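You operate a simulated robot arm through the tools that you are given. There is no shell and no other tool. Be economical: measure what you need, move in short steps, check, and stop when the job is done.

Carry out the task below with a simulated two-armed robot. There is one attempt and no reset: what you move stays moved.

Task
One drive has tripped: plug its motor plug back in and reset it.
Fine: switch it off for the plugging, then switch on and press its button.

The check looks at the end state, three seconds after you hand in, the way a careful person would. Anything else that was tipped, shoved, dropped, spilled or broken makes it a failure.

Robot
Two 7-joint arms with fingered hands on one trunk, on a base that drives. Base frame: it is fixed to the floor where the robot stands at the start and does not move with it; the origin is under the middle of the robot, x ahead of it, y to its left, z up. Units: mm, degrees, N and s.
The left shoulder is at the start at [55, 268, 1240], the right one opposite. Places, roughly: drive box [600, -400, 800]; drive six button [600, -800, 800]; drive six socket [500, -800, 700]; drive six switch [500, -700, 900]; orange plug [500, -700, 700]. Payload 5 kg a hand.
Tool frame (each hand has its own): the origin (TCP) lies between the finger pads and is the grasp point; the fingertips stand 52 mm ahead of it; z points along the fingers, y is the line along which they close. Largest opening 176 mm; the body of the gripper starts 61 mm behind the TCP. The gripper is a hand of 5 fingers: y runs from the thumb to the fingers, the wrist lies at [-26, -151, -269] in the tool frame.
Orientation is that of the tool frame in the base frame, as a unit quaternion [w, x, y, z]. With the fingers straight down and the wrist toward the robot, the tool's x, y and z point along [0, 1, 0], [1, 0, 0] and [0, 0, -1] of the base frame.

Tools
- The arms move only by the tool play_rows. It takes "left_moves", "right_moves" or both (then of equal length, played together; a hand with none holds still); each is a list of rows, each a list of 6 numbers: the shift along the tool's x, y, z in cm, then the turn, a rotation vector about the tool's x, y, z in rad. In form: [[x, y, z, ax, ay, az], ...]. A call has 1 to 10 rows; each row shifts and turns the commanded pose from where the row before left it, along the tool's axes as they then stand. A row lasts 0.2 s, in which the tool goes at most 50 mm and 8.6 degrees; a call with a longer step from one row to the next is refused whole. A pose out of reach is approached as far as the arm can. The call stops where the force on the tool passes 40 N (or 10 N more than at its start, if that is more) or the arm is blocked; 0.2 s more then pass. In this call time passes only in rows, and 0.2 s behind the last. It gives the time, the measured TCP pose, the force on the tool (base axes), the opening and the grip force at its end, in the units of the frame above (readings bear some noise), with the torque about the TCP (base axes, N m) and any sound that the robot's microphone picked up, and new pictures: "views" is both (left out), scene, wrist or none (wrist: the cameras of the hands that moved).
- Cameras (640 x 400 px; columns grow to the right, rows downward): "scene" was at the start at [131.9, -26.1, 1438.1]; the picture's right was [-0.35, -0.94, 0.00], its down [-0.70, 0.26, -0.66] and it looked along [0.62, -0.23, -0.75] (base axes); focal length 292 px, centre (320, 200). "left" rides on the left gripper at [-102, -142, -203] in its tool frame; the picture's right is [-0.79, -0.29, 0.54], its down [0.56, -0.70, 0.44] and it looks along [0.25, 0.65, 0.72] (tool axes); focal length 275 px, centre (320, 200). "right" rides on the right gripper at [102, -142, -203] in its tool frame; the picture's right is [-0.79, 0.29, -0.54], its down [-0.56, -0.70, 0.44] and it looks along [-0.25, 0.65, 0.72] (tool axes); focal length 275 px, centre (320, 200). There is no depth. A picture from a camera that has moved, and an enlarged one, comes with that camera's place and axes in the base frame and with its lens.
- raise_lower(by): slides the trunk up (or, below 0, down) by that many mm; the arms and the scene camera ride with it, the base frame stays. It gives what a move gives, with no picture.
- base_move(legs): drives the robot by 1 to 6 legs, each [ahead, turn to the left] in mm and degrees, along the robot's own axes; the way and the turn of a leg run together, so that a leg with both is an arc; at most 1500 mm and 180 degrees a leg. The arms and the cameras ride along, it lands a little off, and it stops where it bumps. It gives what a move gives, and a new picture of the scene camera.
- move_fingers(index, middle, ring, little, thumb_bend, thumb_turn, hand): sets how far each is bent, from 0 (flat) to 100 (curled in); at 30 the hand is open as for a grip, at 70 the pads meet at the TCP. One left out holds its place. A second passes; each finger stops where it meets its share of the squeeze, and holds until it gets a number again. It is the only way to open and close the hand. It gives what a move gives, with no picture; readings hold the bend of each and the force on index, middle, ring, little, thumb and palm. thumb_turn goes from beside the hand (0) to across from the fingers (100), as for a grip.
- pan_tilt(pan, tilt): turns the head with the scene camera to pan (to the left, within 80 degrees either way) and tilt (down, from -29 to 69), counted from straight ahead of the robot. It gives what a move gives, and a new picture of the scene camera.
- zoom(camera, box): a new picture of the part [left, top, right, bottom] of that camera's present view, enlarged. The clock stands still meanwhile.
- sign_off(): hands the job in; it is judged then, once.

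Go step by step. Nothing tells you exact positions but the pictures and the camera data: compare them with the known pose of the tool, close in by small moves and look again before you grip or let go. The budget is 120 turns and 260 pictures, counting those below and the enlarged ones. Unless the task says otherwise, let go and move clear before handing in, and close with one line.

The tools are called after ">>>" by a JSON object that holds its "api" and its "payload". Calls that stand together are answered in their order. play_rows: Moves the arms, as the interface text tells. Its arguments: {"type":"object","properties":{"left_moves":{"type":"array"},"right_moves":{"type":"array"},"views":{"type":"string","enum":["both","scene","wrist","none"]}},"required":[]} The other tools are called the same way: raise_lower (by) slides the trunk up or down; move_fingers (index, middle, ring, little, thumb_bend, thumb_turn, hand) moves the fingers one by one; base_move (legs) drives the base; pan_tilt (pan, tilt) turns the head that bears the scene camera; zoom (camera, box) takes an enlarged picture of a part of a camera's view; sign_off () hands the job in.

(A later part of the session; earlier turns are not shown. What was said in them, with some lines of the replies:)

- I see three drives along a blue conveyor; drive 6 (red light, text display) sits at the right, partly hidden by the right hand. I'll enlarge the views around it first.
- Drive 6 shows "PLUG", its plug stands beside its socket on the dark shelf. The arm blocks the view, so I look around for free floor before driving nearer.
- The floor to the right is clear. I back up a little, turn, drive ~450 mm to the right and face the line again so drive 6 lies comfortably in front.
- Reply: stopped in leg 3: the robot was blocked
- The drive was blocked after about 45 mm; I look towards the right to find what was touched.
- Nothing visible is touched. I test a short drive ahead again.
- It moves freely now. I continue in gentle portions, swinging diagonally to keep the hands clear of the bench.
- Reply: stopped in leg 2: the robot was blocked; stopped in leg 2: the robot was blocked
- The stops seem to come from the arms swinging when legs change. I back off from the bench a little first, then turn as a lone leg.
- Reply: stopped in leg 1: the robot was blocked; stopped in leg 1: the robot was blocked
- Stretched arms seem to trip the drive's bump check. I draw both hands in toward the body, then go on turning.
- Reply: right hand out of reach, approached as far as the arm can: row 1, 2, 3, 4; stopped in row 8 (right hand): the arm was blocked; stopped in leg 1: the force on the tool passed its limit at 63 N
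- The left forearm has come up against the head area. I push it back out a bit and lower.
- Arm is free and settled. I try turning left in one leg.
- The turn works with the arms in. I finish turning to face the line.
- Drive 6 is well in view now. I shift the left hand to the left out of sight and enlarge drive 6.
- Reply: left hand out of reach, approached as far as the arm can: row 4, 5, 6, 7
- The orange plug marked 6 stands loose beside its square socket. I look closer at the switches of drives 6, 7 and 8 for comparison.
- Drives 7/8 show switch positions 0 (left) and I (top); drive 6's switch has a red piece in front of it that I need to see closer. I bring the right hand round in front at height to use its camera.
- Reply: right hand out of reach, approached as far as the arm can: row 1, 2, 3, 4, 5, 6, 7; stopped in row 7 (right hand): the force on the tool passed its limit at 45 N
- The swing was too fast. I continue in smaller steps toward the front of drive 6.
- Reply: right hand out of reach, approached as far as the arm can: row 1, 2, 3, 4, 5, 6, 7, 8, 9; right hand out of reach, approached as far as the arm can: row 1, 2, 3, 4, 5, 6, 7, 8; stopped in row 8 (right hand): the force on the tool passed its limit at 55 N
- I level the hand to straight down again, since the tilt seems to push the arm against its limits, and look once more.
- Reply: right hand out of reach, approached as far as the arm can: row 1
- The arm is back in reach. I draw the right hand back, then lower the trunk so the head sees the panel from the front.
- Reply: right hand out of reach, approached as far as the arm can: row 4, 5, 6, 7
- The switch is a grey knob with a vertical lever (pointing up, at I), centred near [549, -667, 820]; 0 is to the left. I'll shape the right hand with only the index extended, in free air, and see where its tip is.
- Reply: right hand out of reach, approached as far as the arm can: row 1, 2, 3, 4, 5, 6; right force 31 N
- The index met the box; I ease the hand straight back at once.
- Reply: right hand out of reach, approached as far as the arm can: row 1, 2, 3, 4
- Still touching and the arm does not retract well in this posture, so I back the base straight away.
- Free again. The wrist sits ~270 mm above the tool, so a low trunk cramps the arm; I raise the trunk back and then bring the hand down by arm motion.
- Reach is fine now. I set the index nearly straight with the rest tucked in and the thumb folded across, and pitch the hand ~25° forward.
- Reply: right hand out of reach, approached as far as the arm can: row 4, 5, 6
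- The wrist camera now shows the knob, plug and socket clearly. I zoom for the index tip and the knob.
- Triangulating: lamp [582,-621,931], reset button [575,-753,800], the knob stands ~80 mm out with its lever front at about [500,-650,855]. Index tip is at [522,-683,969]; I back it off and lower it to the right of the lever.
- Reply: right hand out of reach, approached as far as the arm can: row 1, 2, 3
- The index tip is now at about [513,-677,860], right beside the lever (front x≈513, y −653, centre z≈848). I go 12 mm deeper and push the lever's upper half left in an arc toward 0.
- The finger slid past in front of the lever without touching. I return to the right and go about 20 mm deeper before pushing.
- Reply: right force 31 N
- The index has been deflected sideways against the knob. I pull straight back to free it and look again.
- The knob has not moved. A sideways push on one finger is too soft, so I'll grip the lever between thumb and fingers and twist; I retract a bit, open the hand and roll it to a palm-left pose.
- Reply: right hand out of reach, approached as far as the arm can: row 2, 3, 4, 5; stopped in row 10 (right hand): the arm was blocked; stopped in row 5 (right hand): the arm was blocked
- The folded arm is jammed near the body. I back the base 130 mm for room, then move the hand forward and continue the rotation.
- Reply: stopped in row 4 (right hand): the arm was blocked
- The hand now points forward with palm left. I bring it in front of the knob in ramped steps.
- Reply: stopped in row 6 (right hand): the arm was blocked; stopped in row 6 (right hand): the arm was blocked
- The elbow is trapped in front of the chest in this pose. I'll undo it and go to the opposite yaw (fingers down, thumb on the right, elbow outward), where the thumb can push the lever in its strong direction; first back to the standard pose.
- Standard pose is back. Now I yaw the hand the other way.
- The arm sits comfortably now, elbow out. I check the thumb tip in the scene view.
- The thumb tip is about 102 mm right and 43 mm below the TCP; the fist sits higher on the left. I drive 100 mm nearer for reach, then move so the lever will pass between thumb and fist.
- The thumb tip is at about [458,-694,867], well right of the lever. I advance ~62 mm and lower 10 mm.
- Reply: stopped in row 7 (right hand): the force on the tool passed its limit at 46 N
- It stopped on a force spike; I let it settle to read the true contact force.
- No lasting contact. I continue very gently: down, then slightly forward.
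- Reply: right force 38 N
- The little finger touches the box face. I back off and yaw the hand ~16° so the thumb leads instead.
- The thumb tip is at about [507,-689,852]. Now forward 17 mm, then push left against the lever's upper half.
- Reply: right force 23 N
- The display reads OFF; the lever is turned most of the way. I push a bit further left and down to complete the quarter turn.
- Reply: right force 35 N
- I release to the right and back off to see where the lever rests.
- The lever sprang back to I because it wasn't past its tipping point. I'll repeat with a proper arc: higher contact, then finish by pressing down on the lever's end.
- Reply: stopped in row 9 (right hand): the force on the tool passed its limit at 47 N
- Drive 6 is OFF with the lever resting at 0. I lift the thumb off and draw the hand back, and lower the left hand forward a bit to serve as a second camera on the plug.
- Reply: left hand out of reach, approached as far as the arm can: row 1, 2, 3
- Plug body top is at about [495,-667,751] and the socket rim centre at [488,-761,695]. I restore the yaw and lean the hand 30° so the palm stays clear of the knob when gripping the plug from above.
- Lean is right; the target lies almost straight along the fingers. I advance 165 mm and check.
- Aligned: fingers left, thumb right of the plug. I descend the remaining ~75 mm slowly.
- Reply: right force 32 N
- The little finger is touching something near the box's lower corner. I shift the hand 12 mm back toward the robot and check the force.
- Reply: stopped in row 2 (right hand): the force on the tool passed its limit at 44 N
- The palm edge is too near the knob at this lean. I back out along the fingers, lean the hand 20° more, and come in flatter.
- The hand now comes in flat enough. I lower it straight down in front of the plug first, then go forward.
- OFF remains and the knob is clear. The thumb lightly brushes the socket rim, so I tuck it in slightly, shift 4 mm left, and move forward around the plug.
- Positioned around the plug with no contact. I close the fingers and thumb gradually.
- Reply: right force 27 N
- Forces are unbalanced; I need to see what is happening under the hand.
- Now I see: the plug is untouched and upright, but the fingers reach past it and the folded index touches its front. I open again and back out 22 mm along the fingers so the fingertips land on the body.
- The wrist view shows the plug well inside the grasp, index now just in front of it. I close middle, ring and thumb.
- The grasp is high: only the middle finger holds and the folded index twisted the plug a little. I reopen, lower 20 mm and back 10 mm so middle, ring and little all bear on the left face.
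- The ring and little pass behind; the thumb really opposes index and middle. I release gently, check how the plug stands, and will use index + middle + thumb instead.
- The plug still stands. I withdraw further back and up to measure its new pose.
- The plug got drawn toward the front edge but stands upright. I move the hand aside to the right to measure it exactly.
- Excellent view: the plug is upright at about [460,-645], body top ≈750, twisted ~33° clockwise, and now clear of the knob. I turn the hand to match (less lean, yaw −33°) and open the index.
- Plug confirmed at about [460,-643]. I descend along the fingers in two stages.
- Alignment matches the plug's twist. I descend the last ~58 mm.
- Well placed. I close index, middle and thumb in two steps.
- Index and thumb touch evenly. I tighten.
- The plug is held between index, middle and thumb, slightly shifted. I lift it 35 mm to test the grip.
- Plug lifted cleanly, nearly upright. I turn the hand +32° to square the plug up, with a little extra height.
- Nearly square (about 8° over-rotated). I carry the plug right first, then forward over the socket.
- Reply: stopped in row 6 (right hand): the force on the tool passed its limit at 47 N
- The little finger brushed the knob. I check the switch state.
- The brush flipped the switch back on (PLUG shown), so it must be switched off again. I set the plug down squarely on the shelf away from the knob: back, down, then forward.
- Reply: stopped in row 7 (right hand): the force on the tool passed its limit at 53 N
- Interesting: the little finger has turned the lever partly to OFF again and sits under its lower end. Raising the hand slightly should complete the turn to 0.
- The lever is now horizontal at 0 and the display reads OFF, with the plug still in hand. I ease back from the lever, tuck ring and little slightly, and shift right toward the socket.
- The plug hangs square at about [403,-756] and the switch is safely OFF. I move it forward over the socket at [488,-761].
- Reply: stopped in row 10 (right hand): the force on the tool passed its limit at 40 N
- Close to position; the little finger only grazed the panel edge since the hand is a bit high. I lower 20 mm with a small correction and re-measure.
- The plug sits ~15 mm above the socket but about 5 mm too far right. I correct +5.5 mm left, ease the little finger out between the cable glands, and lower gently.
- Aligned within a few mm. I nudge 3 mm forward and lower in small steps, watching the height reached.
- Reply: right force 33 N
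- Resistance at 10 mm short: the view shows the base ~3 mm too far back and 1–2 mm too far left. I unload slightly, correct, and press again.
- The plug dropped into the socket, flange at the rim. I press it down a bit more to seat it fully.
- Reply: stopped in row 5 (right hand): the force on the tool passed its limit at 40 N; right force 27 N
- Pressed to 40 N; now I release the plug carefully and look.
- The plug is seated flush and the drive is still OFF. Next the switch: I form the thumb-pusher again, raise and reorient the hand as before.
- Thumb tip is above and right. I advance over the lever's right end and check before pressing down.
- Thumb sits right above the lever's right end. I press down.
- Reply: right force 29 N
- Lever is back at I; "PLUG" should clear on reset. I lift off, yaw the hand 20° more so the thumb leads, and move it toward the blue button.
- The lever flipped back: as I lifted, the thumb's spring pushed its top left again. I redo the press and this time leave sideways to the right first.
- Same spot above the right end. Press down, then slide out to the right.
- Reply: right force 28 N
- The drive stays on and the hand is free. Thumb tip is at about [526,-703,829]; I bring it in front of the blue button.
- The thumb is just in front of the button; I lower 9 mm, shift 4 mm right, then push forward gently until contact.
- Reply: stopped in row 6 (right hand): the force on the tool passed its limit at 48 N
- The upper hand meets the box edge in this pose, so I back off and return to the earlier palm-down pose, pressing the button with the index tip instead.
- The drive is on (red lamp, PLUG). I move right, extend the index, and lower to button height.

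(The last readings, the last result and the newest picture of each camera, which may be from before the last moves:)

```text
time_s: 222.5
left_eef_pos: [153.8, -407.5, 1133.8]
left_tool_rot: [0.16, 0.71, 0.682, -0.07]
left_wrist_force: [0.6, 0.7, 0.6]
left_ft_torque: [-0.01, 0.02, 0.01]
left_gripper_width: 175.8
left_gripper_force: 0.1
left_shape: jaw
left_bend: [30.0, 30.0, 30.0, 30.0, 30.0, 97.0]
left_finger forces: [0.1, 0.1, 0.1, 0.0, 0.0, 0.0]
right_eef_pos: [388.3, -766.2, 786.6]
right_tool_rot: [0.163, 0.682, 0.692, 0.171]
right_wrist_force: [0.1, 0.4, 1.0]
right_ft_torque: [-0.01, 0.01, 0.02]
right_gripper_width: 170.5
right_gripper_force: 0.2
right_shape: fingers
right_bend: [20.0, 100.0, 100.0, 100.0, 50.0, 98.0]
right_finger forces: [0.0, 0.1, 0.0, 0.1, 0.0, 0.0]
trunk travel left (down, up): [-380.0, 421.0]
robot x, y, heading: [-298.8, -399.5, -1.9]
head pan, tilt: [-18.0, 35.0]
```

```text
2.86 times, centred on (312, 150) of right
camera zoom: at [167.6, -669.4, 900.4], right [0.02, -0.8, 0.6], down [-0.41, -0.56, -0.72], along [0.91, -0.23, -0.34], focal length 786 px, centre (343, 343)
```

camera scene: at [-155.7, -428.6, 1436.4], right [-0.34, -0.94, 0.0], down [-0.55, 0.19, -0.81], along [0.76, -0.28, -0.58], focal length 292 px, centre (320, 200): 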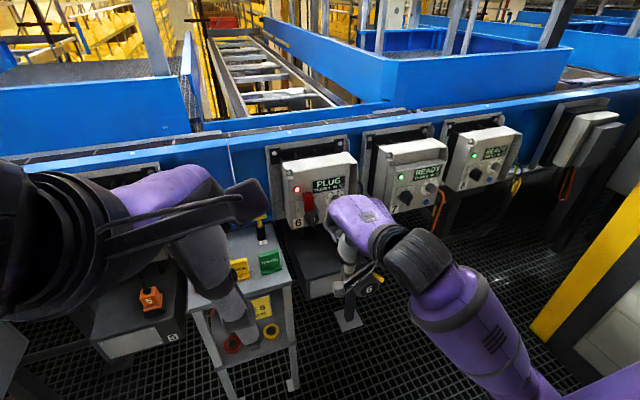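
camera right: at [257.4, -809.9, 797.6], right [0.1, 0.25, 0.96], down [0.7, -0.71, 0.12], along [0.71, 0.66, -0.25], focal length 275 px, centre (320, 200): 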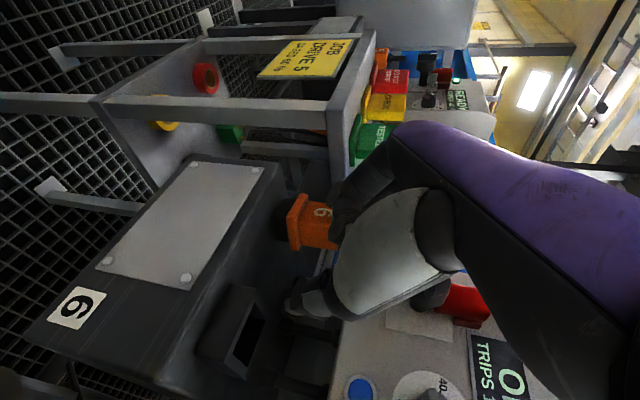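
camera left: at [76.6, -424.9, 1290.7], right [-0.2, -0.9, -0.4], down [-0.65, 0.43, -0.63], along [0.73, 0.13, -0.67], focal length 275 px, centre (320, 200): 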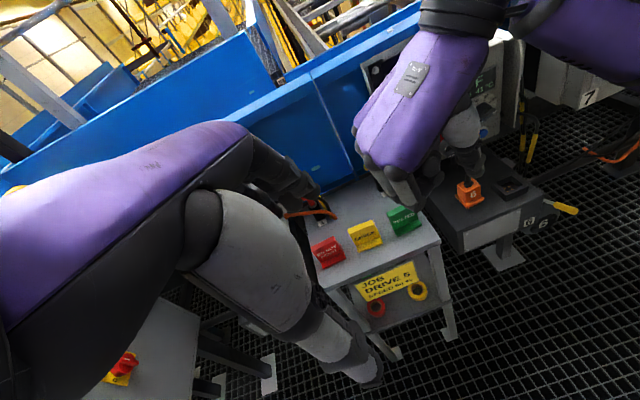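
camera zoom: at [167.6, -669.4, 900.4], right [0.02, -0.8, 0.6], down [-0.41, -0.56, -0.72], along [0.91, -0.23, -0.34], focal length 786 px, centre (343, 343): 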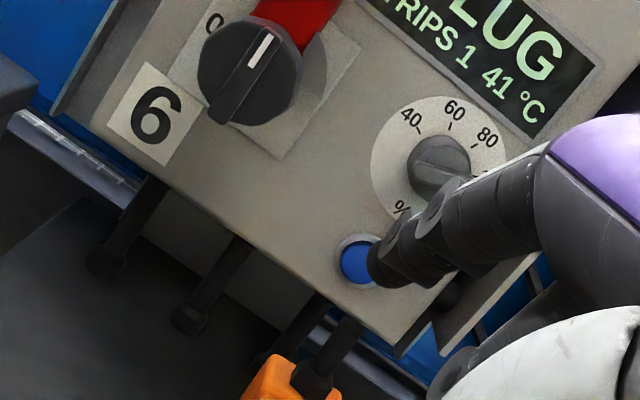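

Everything shows clearly: lever at I, index tip ~35 mm in front of the blue button. I align and press forward in small steps.

>>> {"api": "play_rows", "payload": {"right_moves": [[0.1, -0.3, 0.6, 0, 0, 0], [0.1, -0.29, 0.56, 0, 0, 0], [0, 0.6, 0.3, 0, 0, 0], [0, 0.75, 0.38, 0, 0, 0], [0, 0.6, 0.3, 0, 0, 0], [0, 0.36, 0.18, 0, 0, 0], [0, 0.36, 0.18, 0, 0, 0], [0, 0.36, 0.18, 0, 0, 0], [0, 0.3, 0.15, 0, 0, 0], [0, 0, 0, 0, 0, 0]], "views": "none"}}

>>> {"api": "zoom", "payload": {"camera": "scene", "box": [280, 160, 408, 240]}}

>>> {"api": "zoom", "payload": {"camera": "right", "box": [200, 80, 424, 220]}}

```text
time_s: 224.7
left_eef_pos: [154.6, -407.6, 1132.1]
left_tool_rot: [0.16, 0.71, 0.682, -0.071]
left_wrist_force: [-0.3, -0.1, 1.0]
left_ft_torque: [0.01, 0.02, -0.01]
left_gripper_width: 175.9
left_gripper_force: 0.1
left_shape: jaw
left_bend: [30.0, 30.0, 30.0, 30.0, 30.0, 97.0]
left_finger forces: [0.0, 0.0, 0.0, 0.1, 0.0, 0.0]
right_eef_pos: [427.3, -764.5, 774.3]
right_tool_rot: [0.163, 0.682, 0.692, 0.173]
right_wrist_force: [0.8, 0.6, 0.0]
right_ft_torque: [0.0, -0.04, -0.02]
right_gripper_width: 170.4
right_gripper_force: 0.1
right_shape: fingers
right_bend: [20.0, 100.0, 100.0, 100.0, 50.0, 98.0]
right_finger forces: [0.0, 0.0, 0.0, 0.0, 0.1, 0.1]
trunk travel left (down, up): [-380.0, 421.0]
robot x, y, heading: [-297.6, -395.7, -1.8]
head pan, tilt: [-18.0, 35.0]
```

```text
5.00 times, centred on (344, 200) of scene
camera zoom: at [-155.8, -428.4, 1436.4], right [-0.34, -0.94, 0.0], down [-0.55, 0.19, -0.81], along [0.76, -0.28, -0.58], focal length 1460 px, centre (200, 200)
```

zoom: 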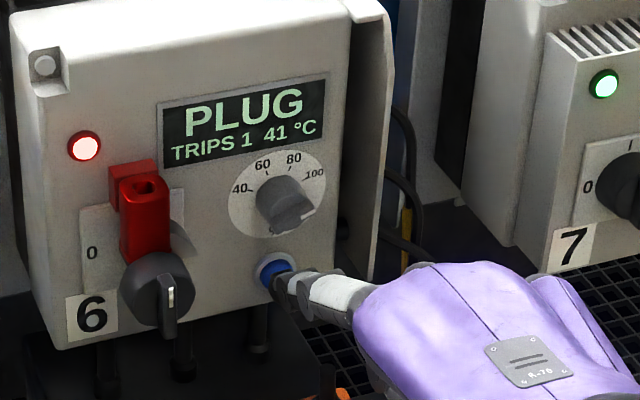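

```text
2.86 times, centred on (312, 150) of right
camera zoom: at [205.1, -666.3, 888.3], right [0.02, -0.8, 0.6], down [-0.41, -0.56, -0.72], along [0.91, -0.23, -0.34], focal length 786 px, centre (343, 343)
```

zoom: 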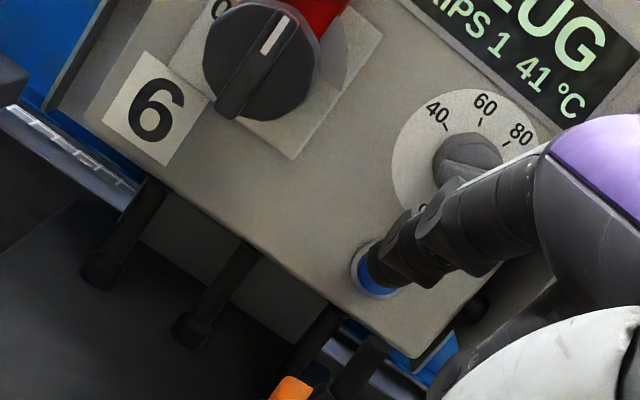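

The tip is just at the button without force yet. I push on.

>>> {"api": "play_rows", "payload": {"right_moves": [[0.1, 0.27, 0.13, 0, 0, 0], [0.1, 0.27, 0.13, 0, 0, 0], [0, 0.27, 0.13, 0, 0, 0], [0, 0.27, 0.13, 0, 0, 0], [0, 0.27, 0.13, 0, 0, 0], [0, 0.27, 0.13, 0, 0, 0], [0, 0.18, 0.09, 0, 0, 0], [0, 0, 0, 0, 0, 0], [0, 0, 0, 0, 0, 0]], "views": "none"}}

>>> {"api": "zoom", "payload": {"camera": "scene", "box": [280, 160, 408, 240]}}

```text
time_s: 226.7
left_eef_pos: [154.0, -408.4, 1134.8]
left_tool_rot: [0.161, 0.71, 0.682, -0.071]
left_wrist_force: [0.2, -0.8, 0.5]
left_ft_torque: [-0.01, -0.02, 0.03]
left_gripper_width: 176.0
left_gripper_force: 0.1
left_shape: jaw
left_bend: [30.0, 30.0, 30.0, 30.0, 30.0, 97.0]
left_finger forces: [0.1, 0.1, 0.1, 0.0, 0.0, 0.0]
right_eef_pos: [444.9, -762.8, 773.2]
right_tool_rot: [0.163, 0.682, 0.692, 0.173]
right_wrist_force: [-0.4, -0.2, 0.6]
right_ft_torque: [0.0, 0.02, 0.02]
right_gripper_width: 170.4
right_gripper_force: 0.1
right_shape: fingers
right_bend: [20.0, 100.0, 100.0, 100.0, 50.0, 98.0]
right_finger forces: [0.2, 0.0, 0.0, 0.0, 0.0, 0.0]
trunk travel left (down, up): [-380.0, 421.0]
robot x, y, heading: [-300.0, -399.4, -1.6]
head pan, tilt: [-18.0, 35.0]
```

```text
5.00 times, centred on (344, 200) of scene
camera zoom: at [-155.7, -428.5, 1436.4], right [-0.34, -0.94, 0.0], down [-0.55, 0.19, -0.81], along [0.76, -0.28, -0.58], focal length 1460 px, centre (200, 200)
```

zoom: 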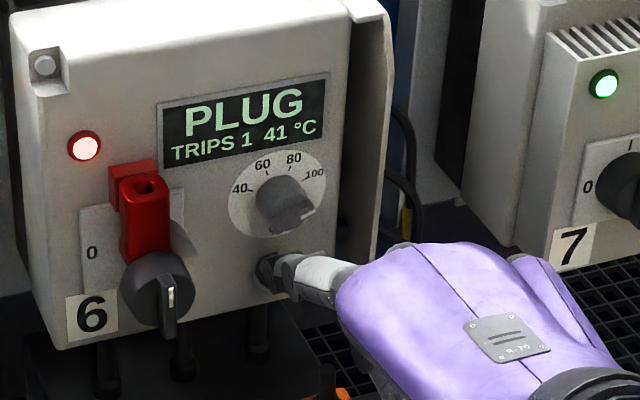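

Barely touching (0.2 N). I keep pressing a few millimetres more.

>>> {"api": "play_rows", "payload": {"right_moves": [[0, 0.27, 0.13, 0, 0, 0], [0, 0.27, 0.13, 0, 0, 0], [0, 0.27, 0.13, 0, 0, 0], [0, 0.27, 0.13, 0, 0, 0], [0, 0.18, 0.09, 0, 0, 0], [0, 0, 0, 0, 0, 0], [0, 0, 0, 0, 0, 0]], "views": "none"}}

>>> {"api": "zoom", "payload": {"camera": "scene", "box": [280, 160, 408, 240]}}

```text
time_s: 227.8
left_eef_pos: [139.3, -421.0, 1141.5]
left_tool_rot: [0.166, 0.711, 0.678, -0.079]
left_wrist_force: [-1.7, -2.4, 0.0]
left_ft_torque: [0.25, -0.22, 0.18]
left_gripper_width: 175.8
left_gripper_force: 0.1
left_shape: jaw
left_bend: [30.0, 30.0, 30.0, 30.0, 30.0, 97.0]
left_finger forces: [0.0, 0.0, 0.0, 0.1, 0.0, 0.1]
right_eef_pos: [447.0, -761.8, 785.7]
right_tool_rot: [0.167, 0.68, 0.691, 0.178]
right_wrist_force: [-0.6, -5.6, -1.3]
right_ft_torque: [0.52, -0.17, 0.33]
right_gripper_width: 169.9
right_gripper_force: 0.0
right_shape: fingers
right_bend: [20.0, 100.0, 100.0, 100.0, 50.0, 98.0]
right_finger forces: [0.0, 0.0, 0.1, 0.1, 0.1, 0.0]
trunk travel left (down, up): [-380.0, 421.0]
robot x, y, heading: [-301.1, -397.6, -1.6]
head pan, tilt: [-18.0, 35.0]
heard: click
stopped in row 5 (right hand): the force on the tool passed its limit at 47 N (the readings are from after the stop); the commanded pose is now the measured one
```

```text
5.00 times, centred on (344, 200) of scene
camera zoom: at [-157.6, -431.1, 1436.4], right [-0.34, -0.94, 0.0], down [-0.55, 0.2, -0.81], along [0.76, -0.28, -0.58], focal length 1460 px, centre (200, 200)
```

zoom: 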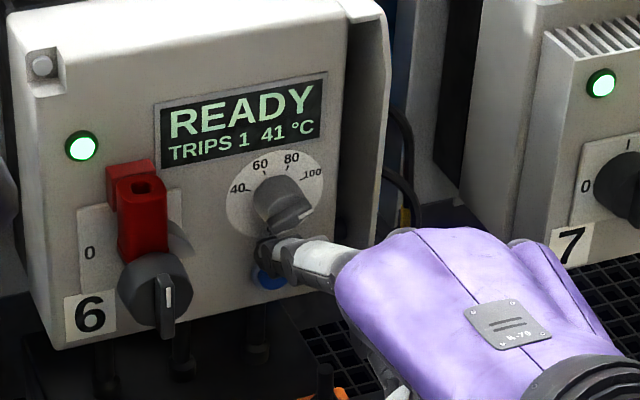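

Click — READY with a green lamp. Now I withdraw straight back and up, clear of everything, and check.

>>> {"api": "play_rows", "payload": {"right_moves": [[0, -0.5, -0.25, 0, 0, 0], [0, -1.2, -0.6, 0, 0, 0], [0, -1.6, -0.8, 0, 0, 0], [0, -1.8, -0.9, 0, 0, 0], [0, -1.8, -0.9, 0, 0, 0], [0, -1.2, -0.8, 0, 0, 0], [0, 0, -1, 0, 0, 0], [0, 0.4, -1, 0, 0, 0], [0, 0.3, -0.6, 0, 0, 0], [0, 0, 0, 0, 0, 0]], "views": "scene"}}

>>> {"api": "zoom", "payload": {"camera": "scene", "box": [250, 150, 410, 250]}}

>>> {"api": "zoom", "payload": {"camera": "right", "box": [100, 60, 420, 260]}}

```text
time_s: 230.0
left_eef_pos: [143.3, -418.2, 1141.3]
left_tool_rot: [0.167, 0.711, 0.679, -0.08]
left_wrist_force: [-0.8, 0.6, -0.3]
left_ft_torque: [-0.03, -0.01, 0.0]
left_gripper_width: 175.9
left_gripper_force: 0.1
left_shape: jaw
left_bend: [30.0, 30.0, 30.0, 30.0, 30.0, 97.0]
left_finger forces: [0.0, 0.1, 0.0, 0.0, 0.0, 0.0]
right_eef_pos: [350.6, -762.9, 810.9]
right_tool_rot: [0.168, 0.681, 0.69, 0.177]
right_wrist_force: [0.1, -0.4, 0.9]
right_ft_torque: [0.02, 0.05, 0.02]
right_gripper_width: 170.2
right_gripper_force: 0.0
right_shape: fingers
right_bend: [20.0, 100.0, 100.0, 100.0, 50.0, 98.0]
right_finger forces: [0.0, 0.0, 0.0, 0.0, 0.0, 0.0]
trunk travel left (down, up): [-380.0, 421.0]
robot x, y, heading: [-299.2, -397.6, -1.8]
head pan, tilt: [-18.0, 35.0]
camera scene: at [-156.0, -428.5, 1436.4], right [-0.34, -0.94, 0.0], down [-0.55, 0.19, -0.81], along [0.76, -0.28, -0.58], focal length 292 px, centre (320, 200)
```

scene: 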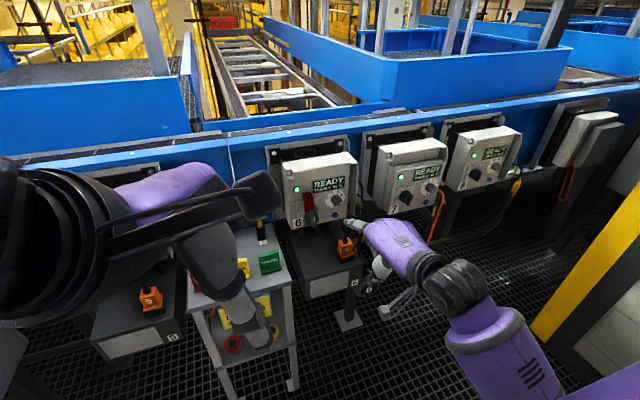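

```text
4.00 times, centred on (330, 200) of scene
camera zoom: at [-156.0, -428.5, 1436.4], right [-0.34, -0.94, 0.0], down [-0.55, 0.19, -0.81], along [0.76, -0.28, -0.58], focal length 1168 px, centre (280, 200)
```

zoom: 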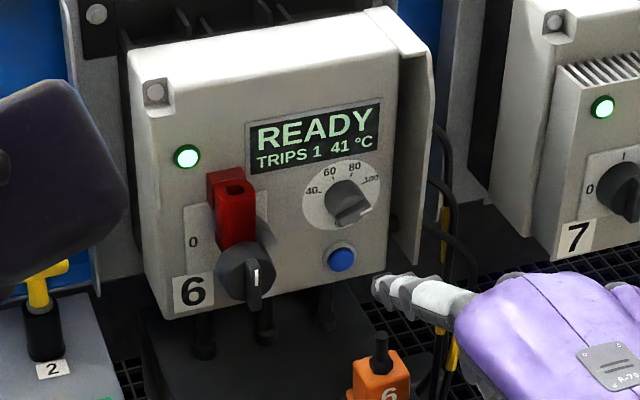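

```text
2.00 times, centred on (260, 160) of right
camera zoom: at [128.3, -666.0, 922.9], right [0.01, -0.8, 0.6], down [-0.4, -0.56, -0.73], along [0.92, -0.23, -0.32], focal length 551 px, centre (440, 280)
```

zoom: 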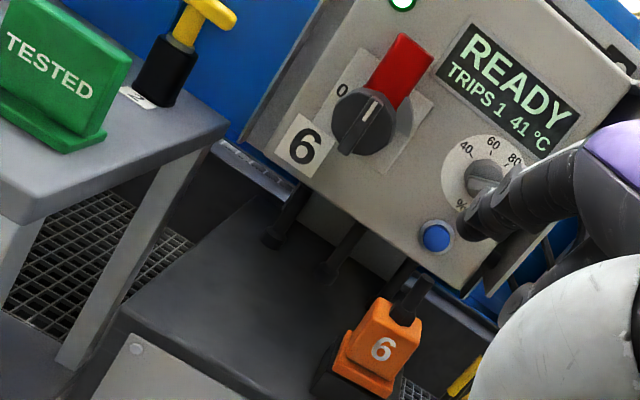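

Drive 6 shows READY with a green lamp: lever at I, plug seated, dial as before. Both hands are free of everything, so I hand in.

>>> {"api": "sign_off", "payload": {}}

```text
The job is handed in.
```

Drive 6 is plugged back in, switched on and reset. It shows READY with a green lamp, and its plug went in with the switch at 0. While I was positioning the plug, my finger accidentally flipped the switch on and off again, but it was at OFF for the insertion itself.
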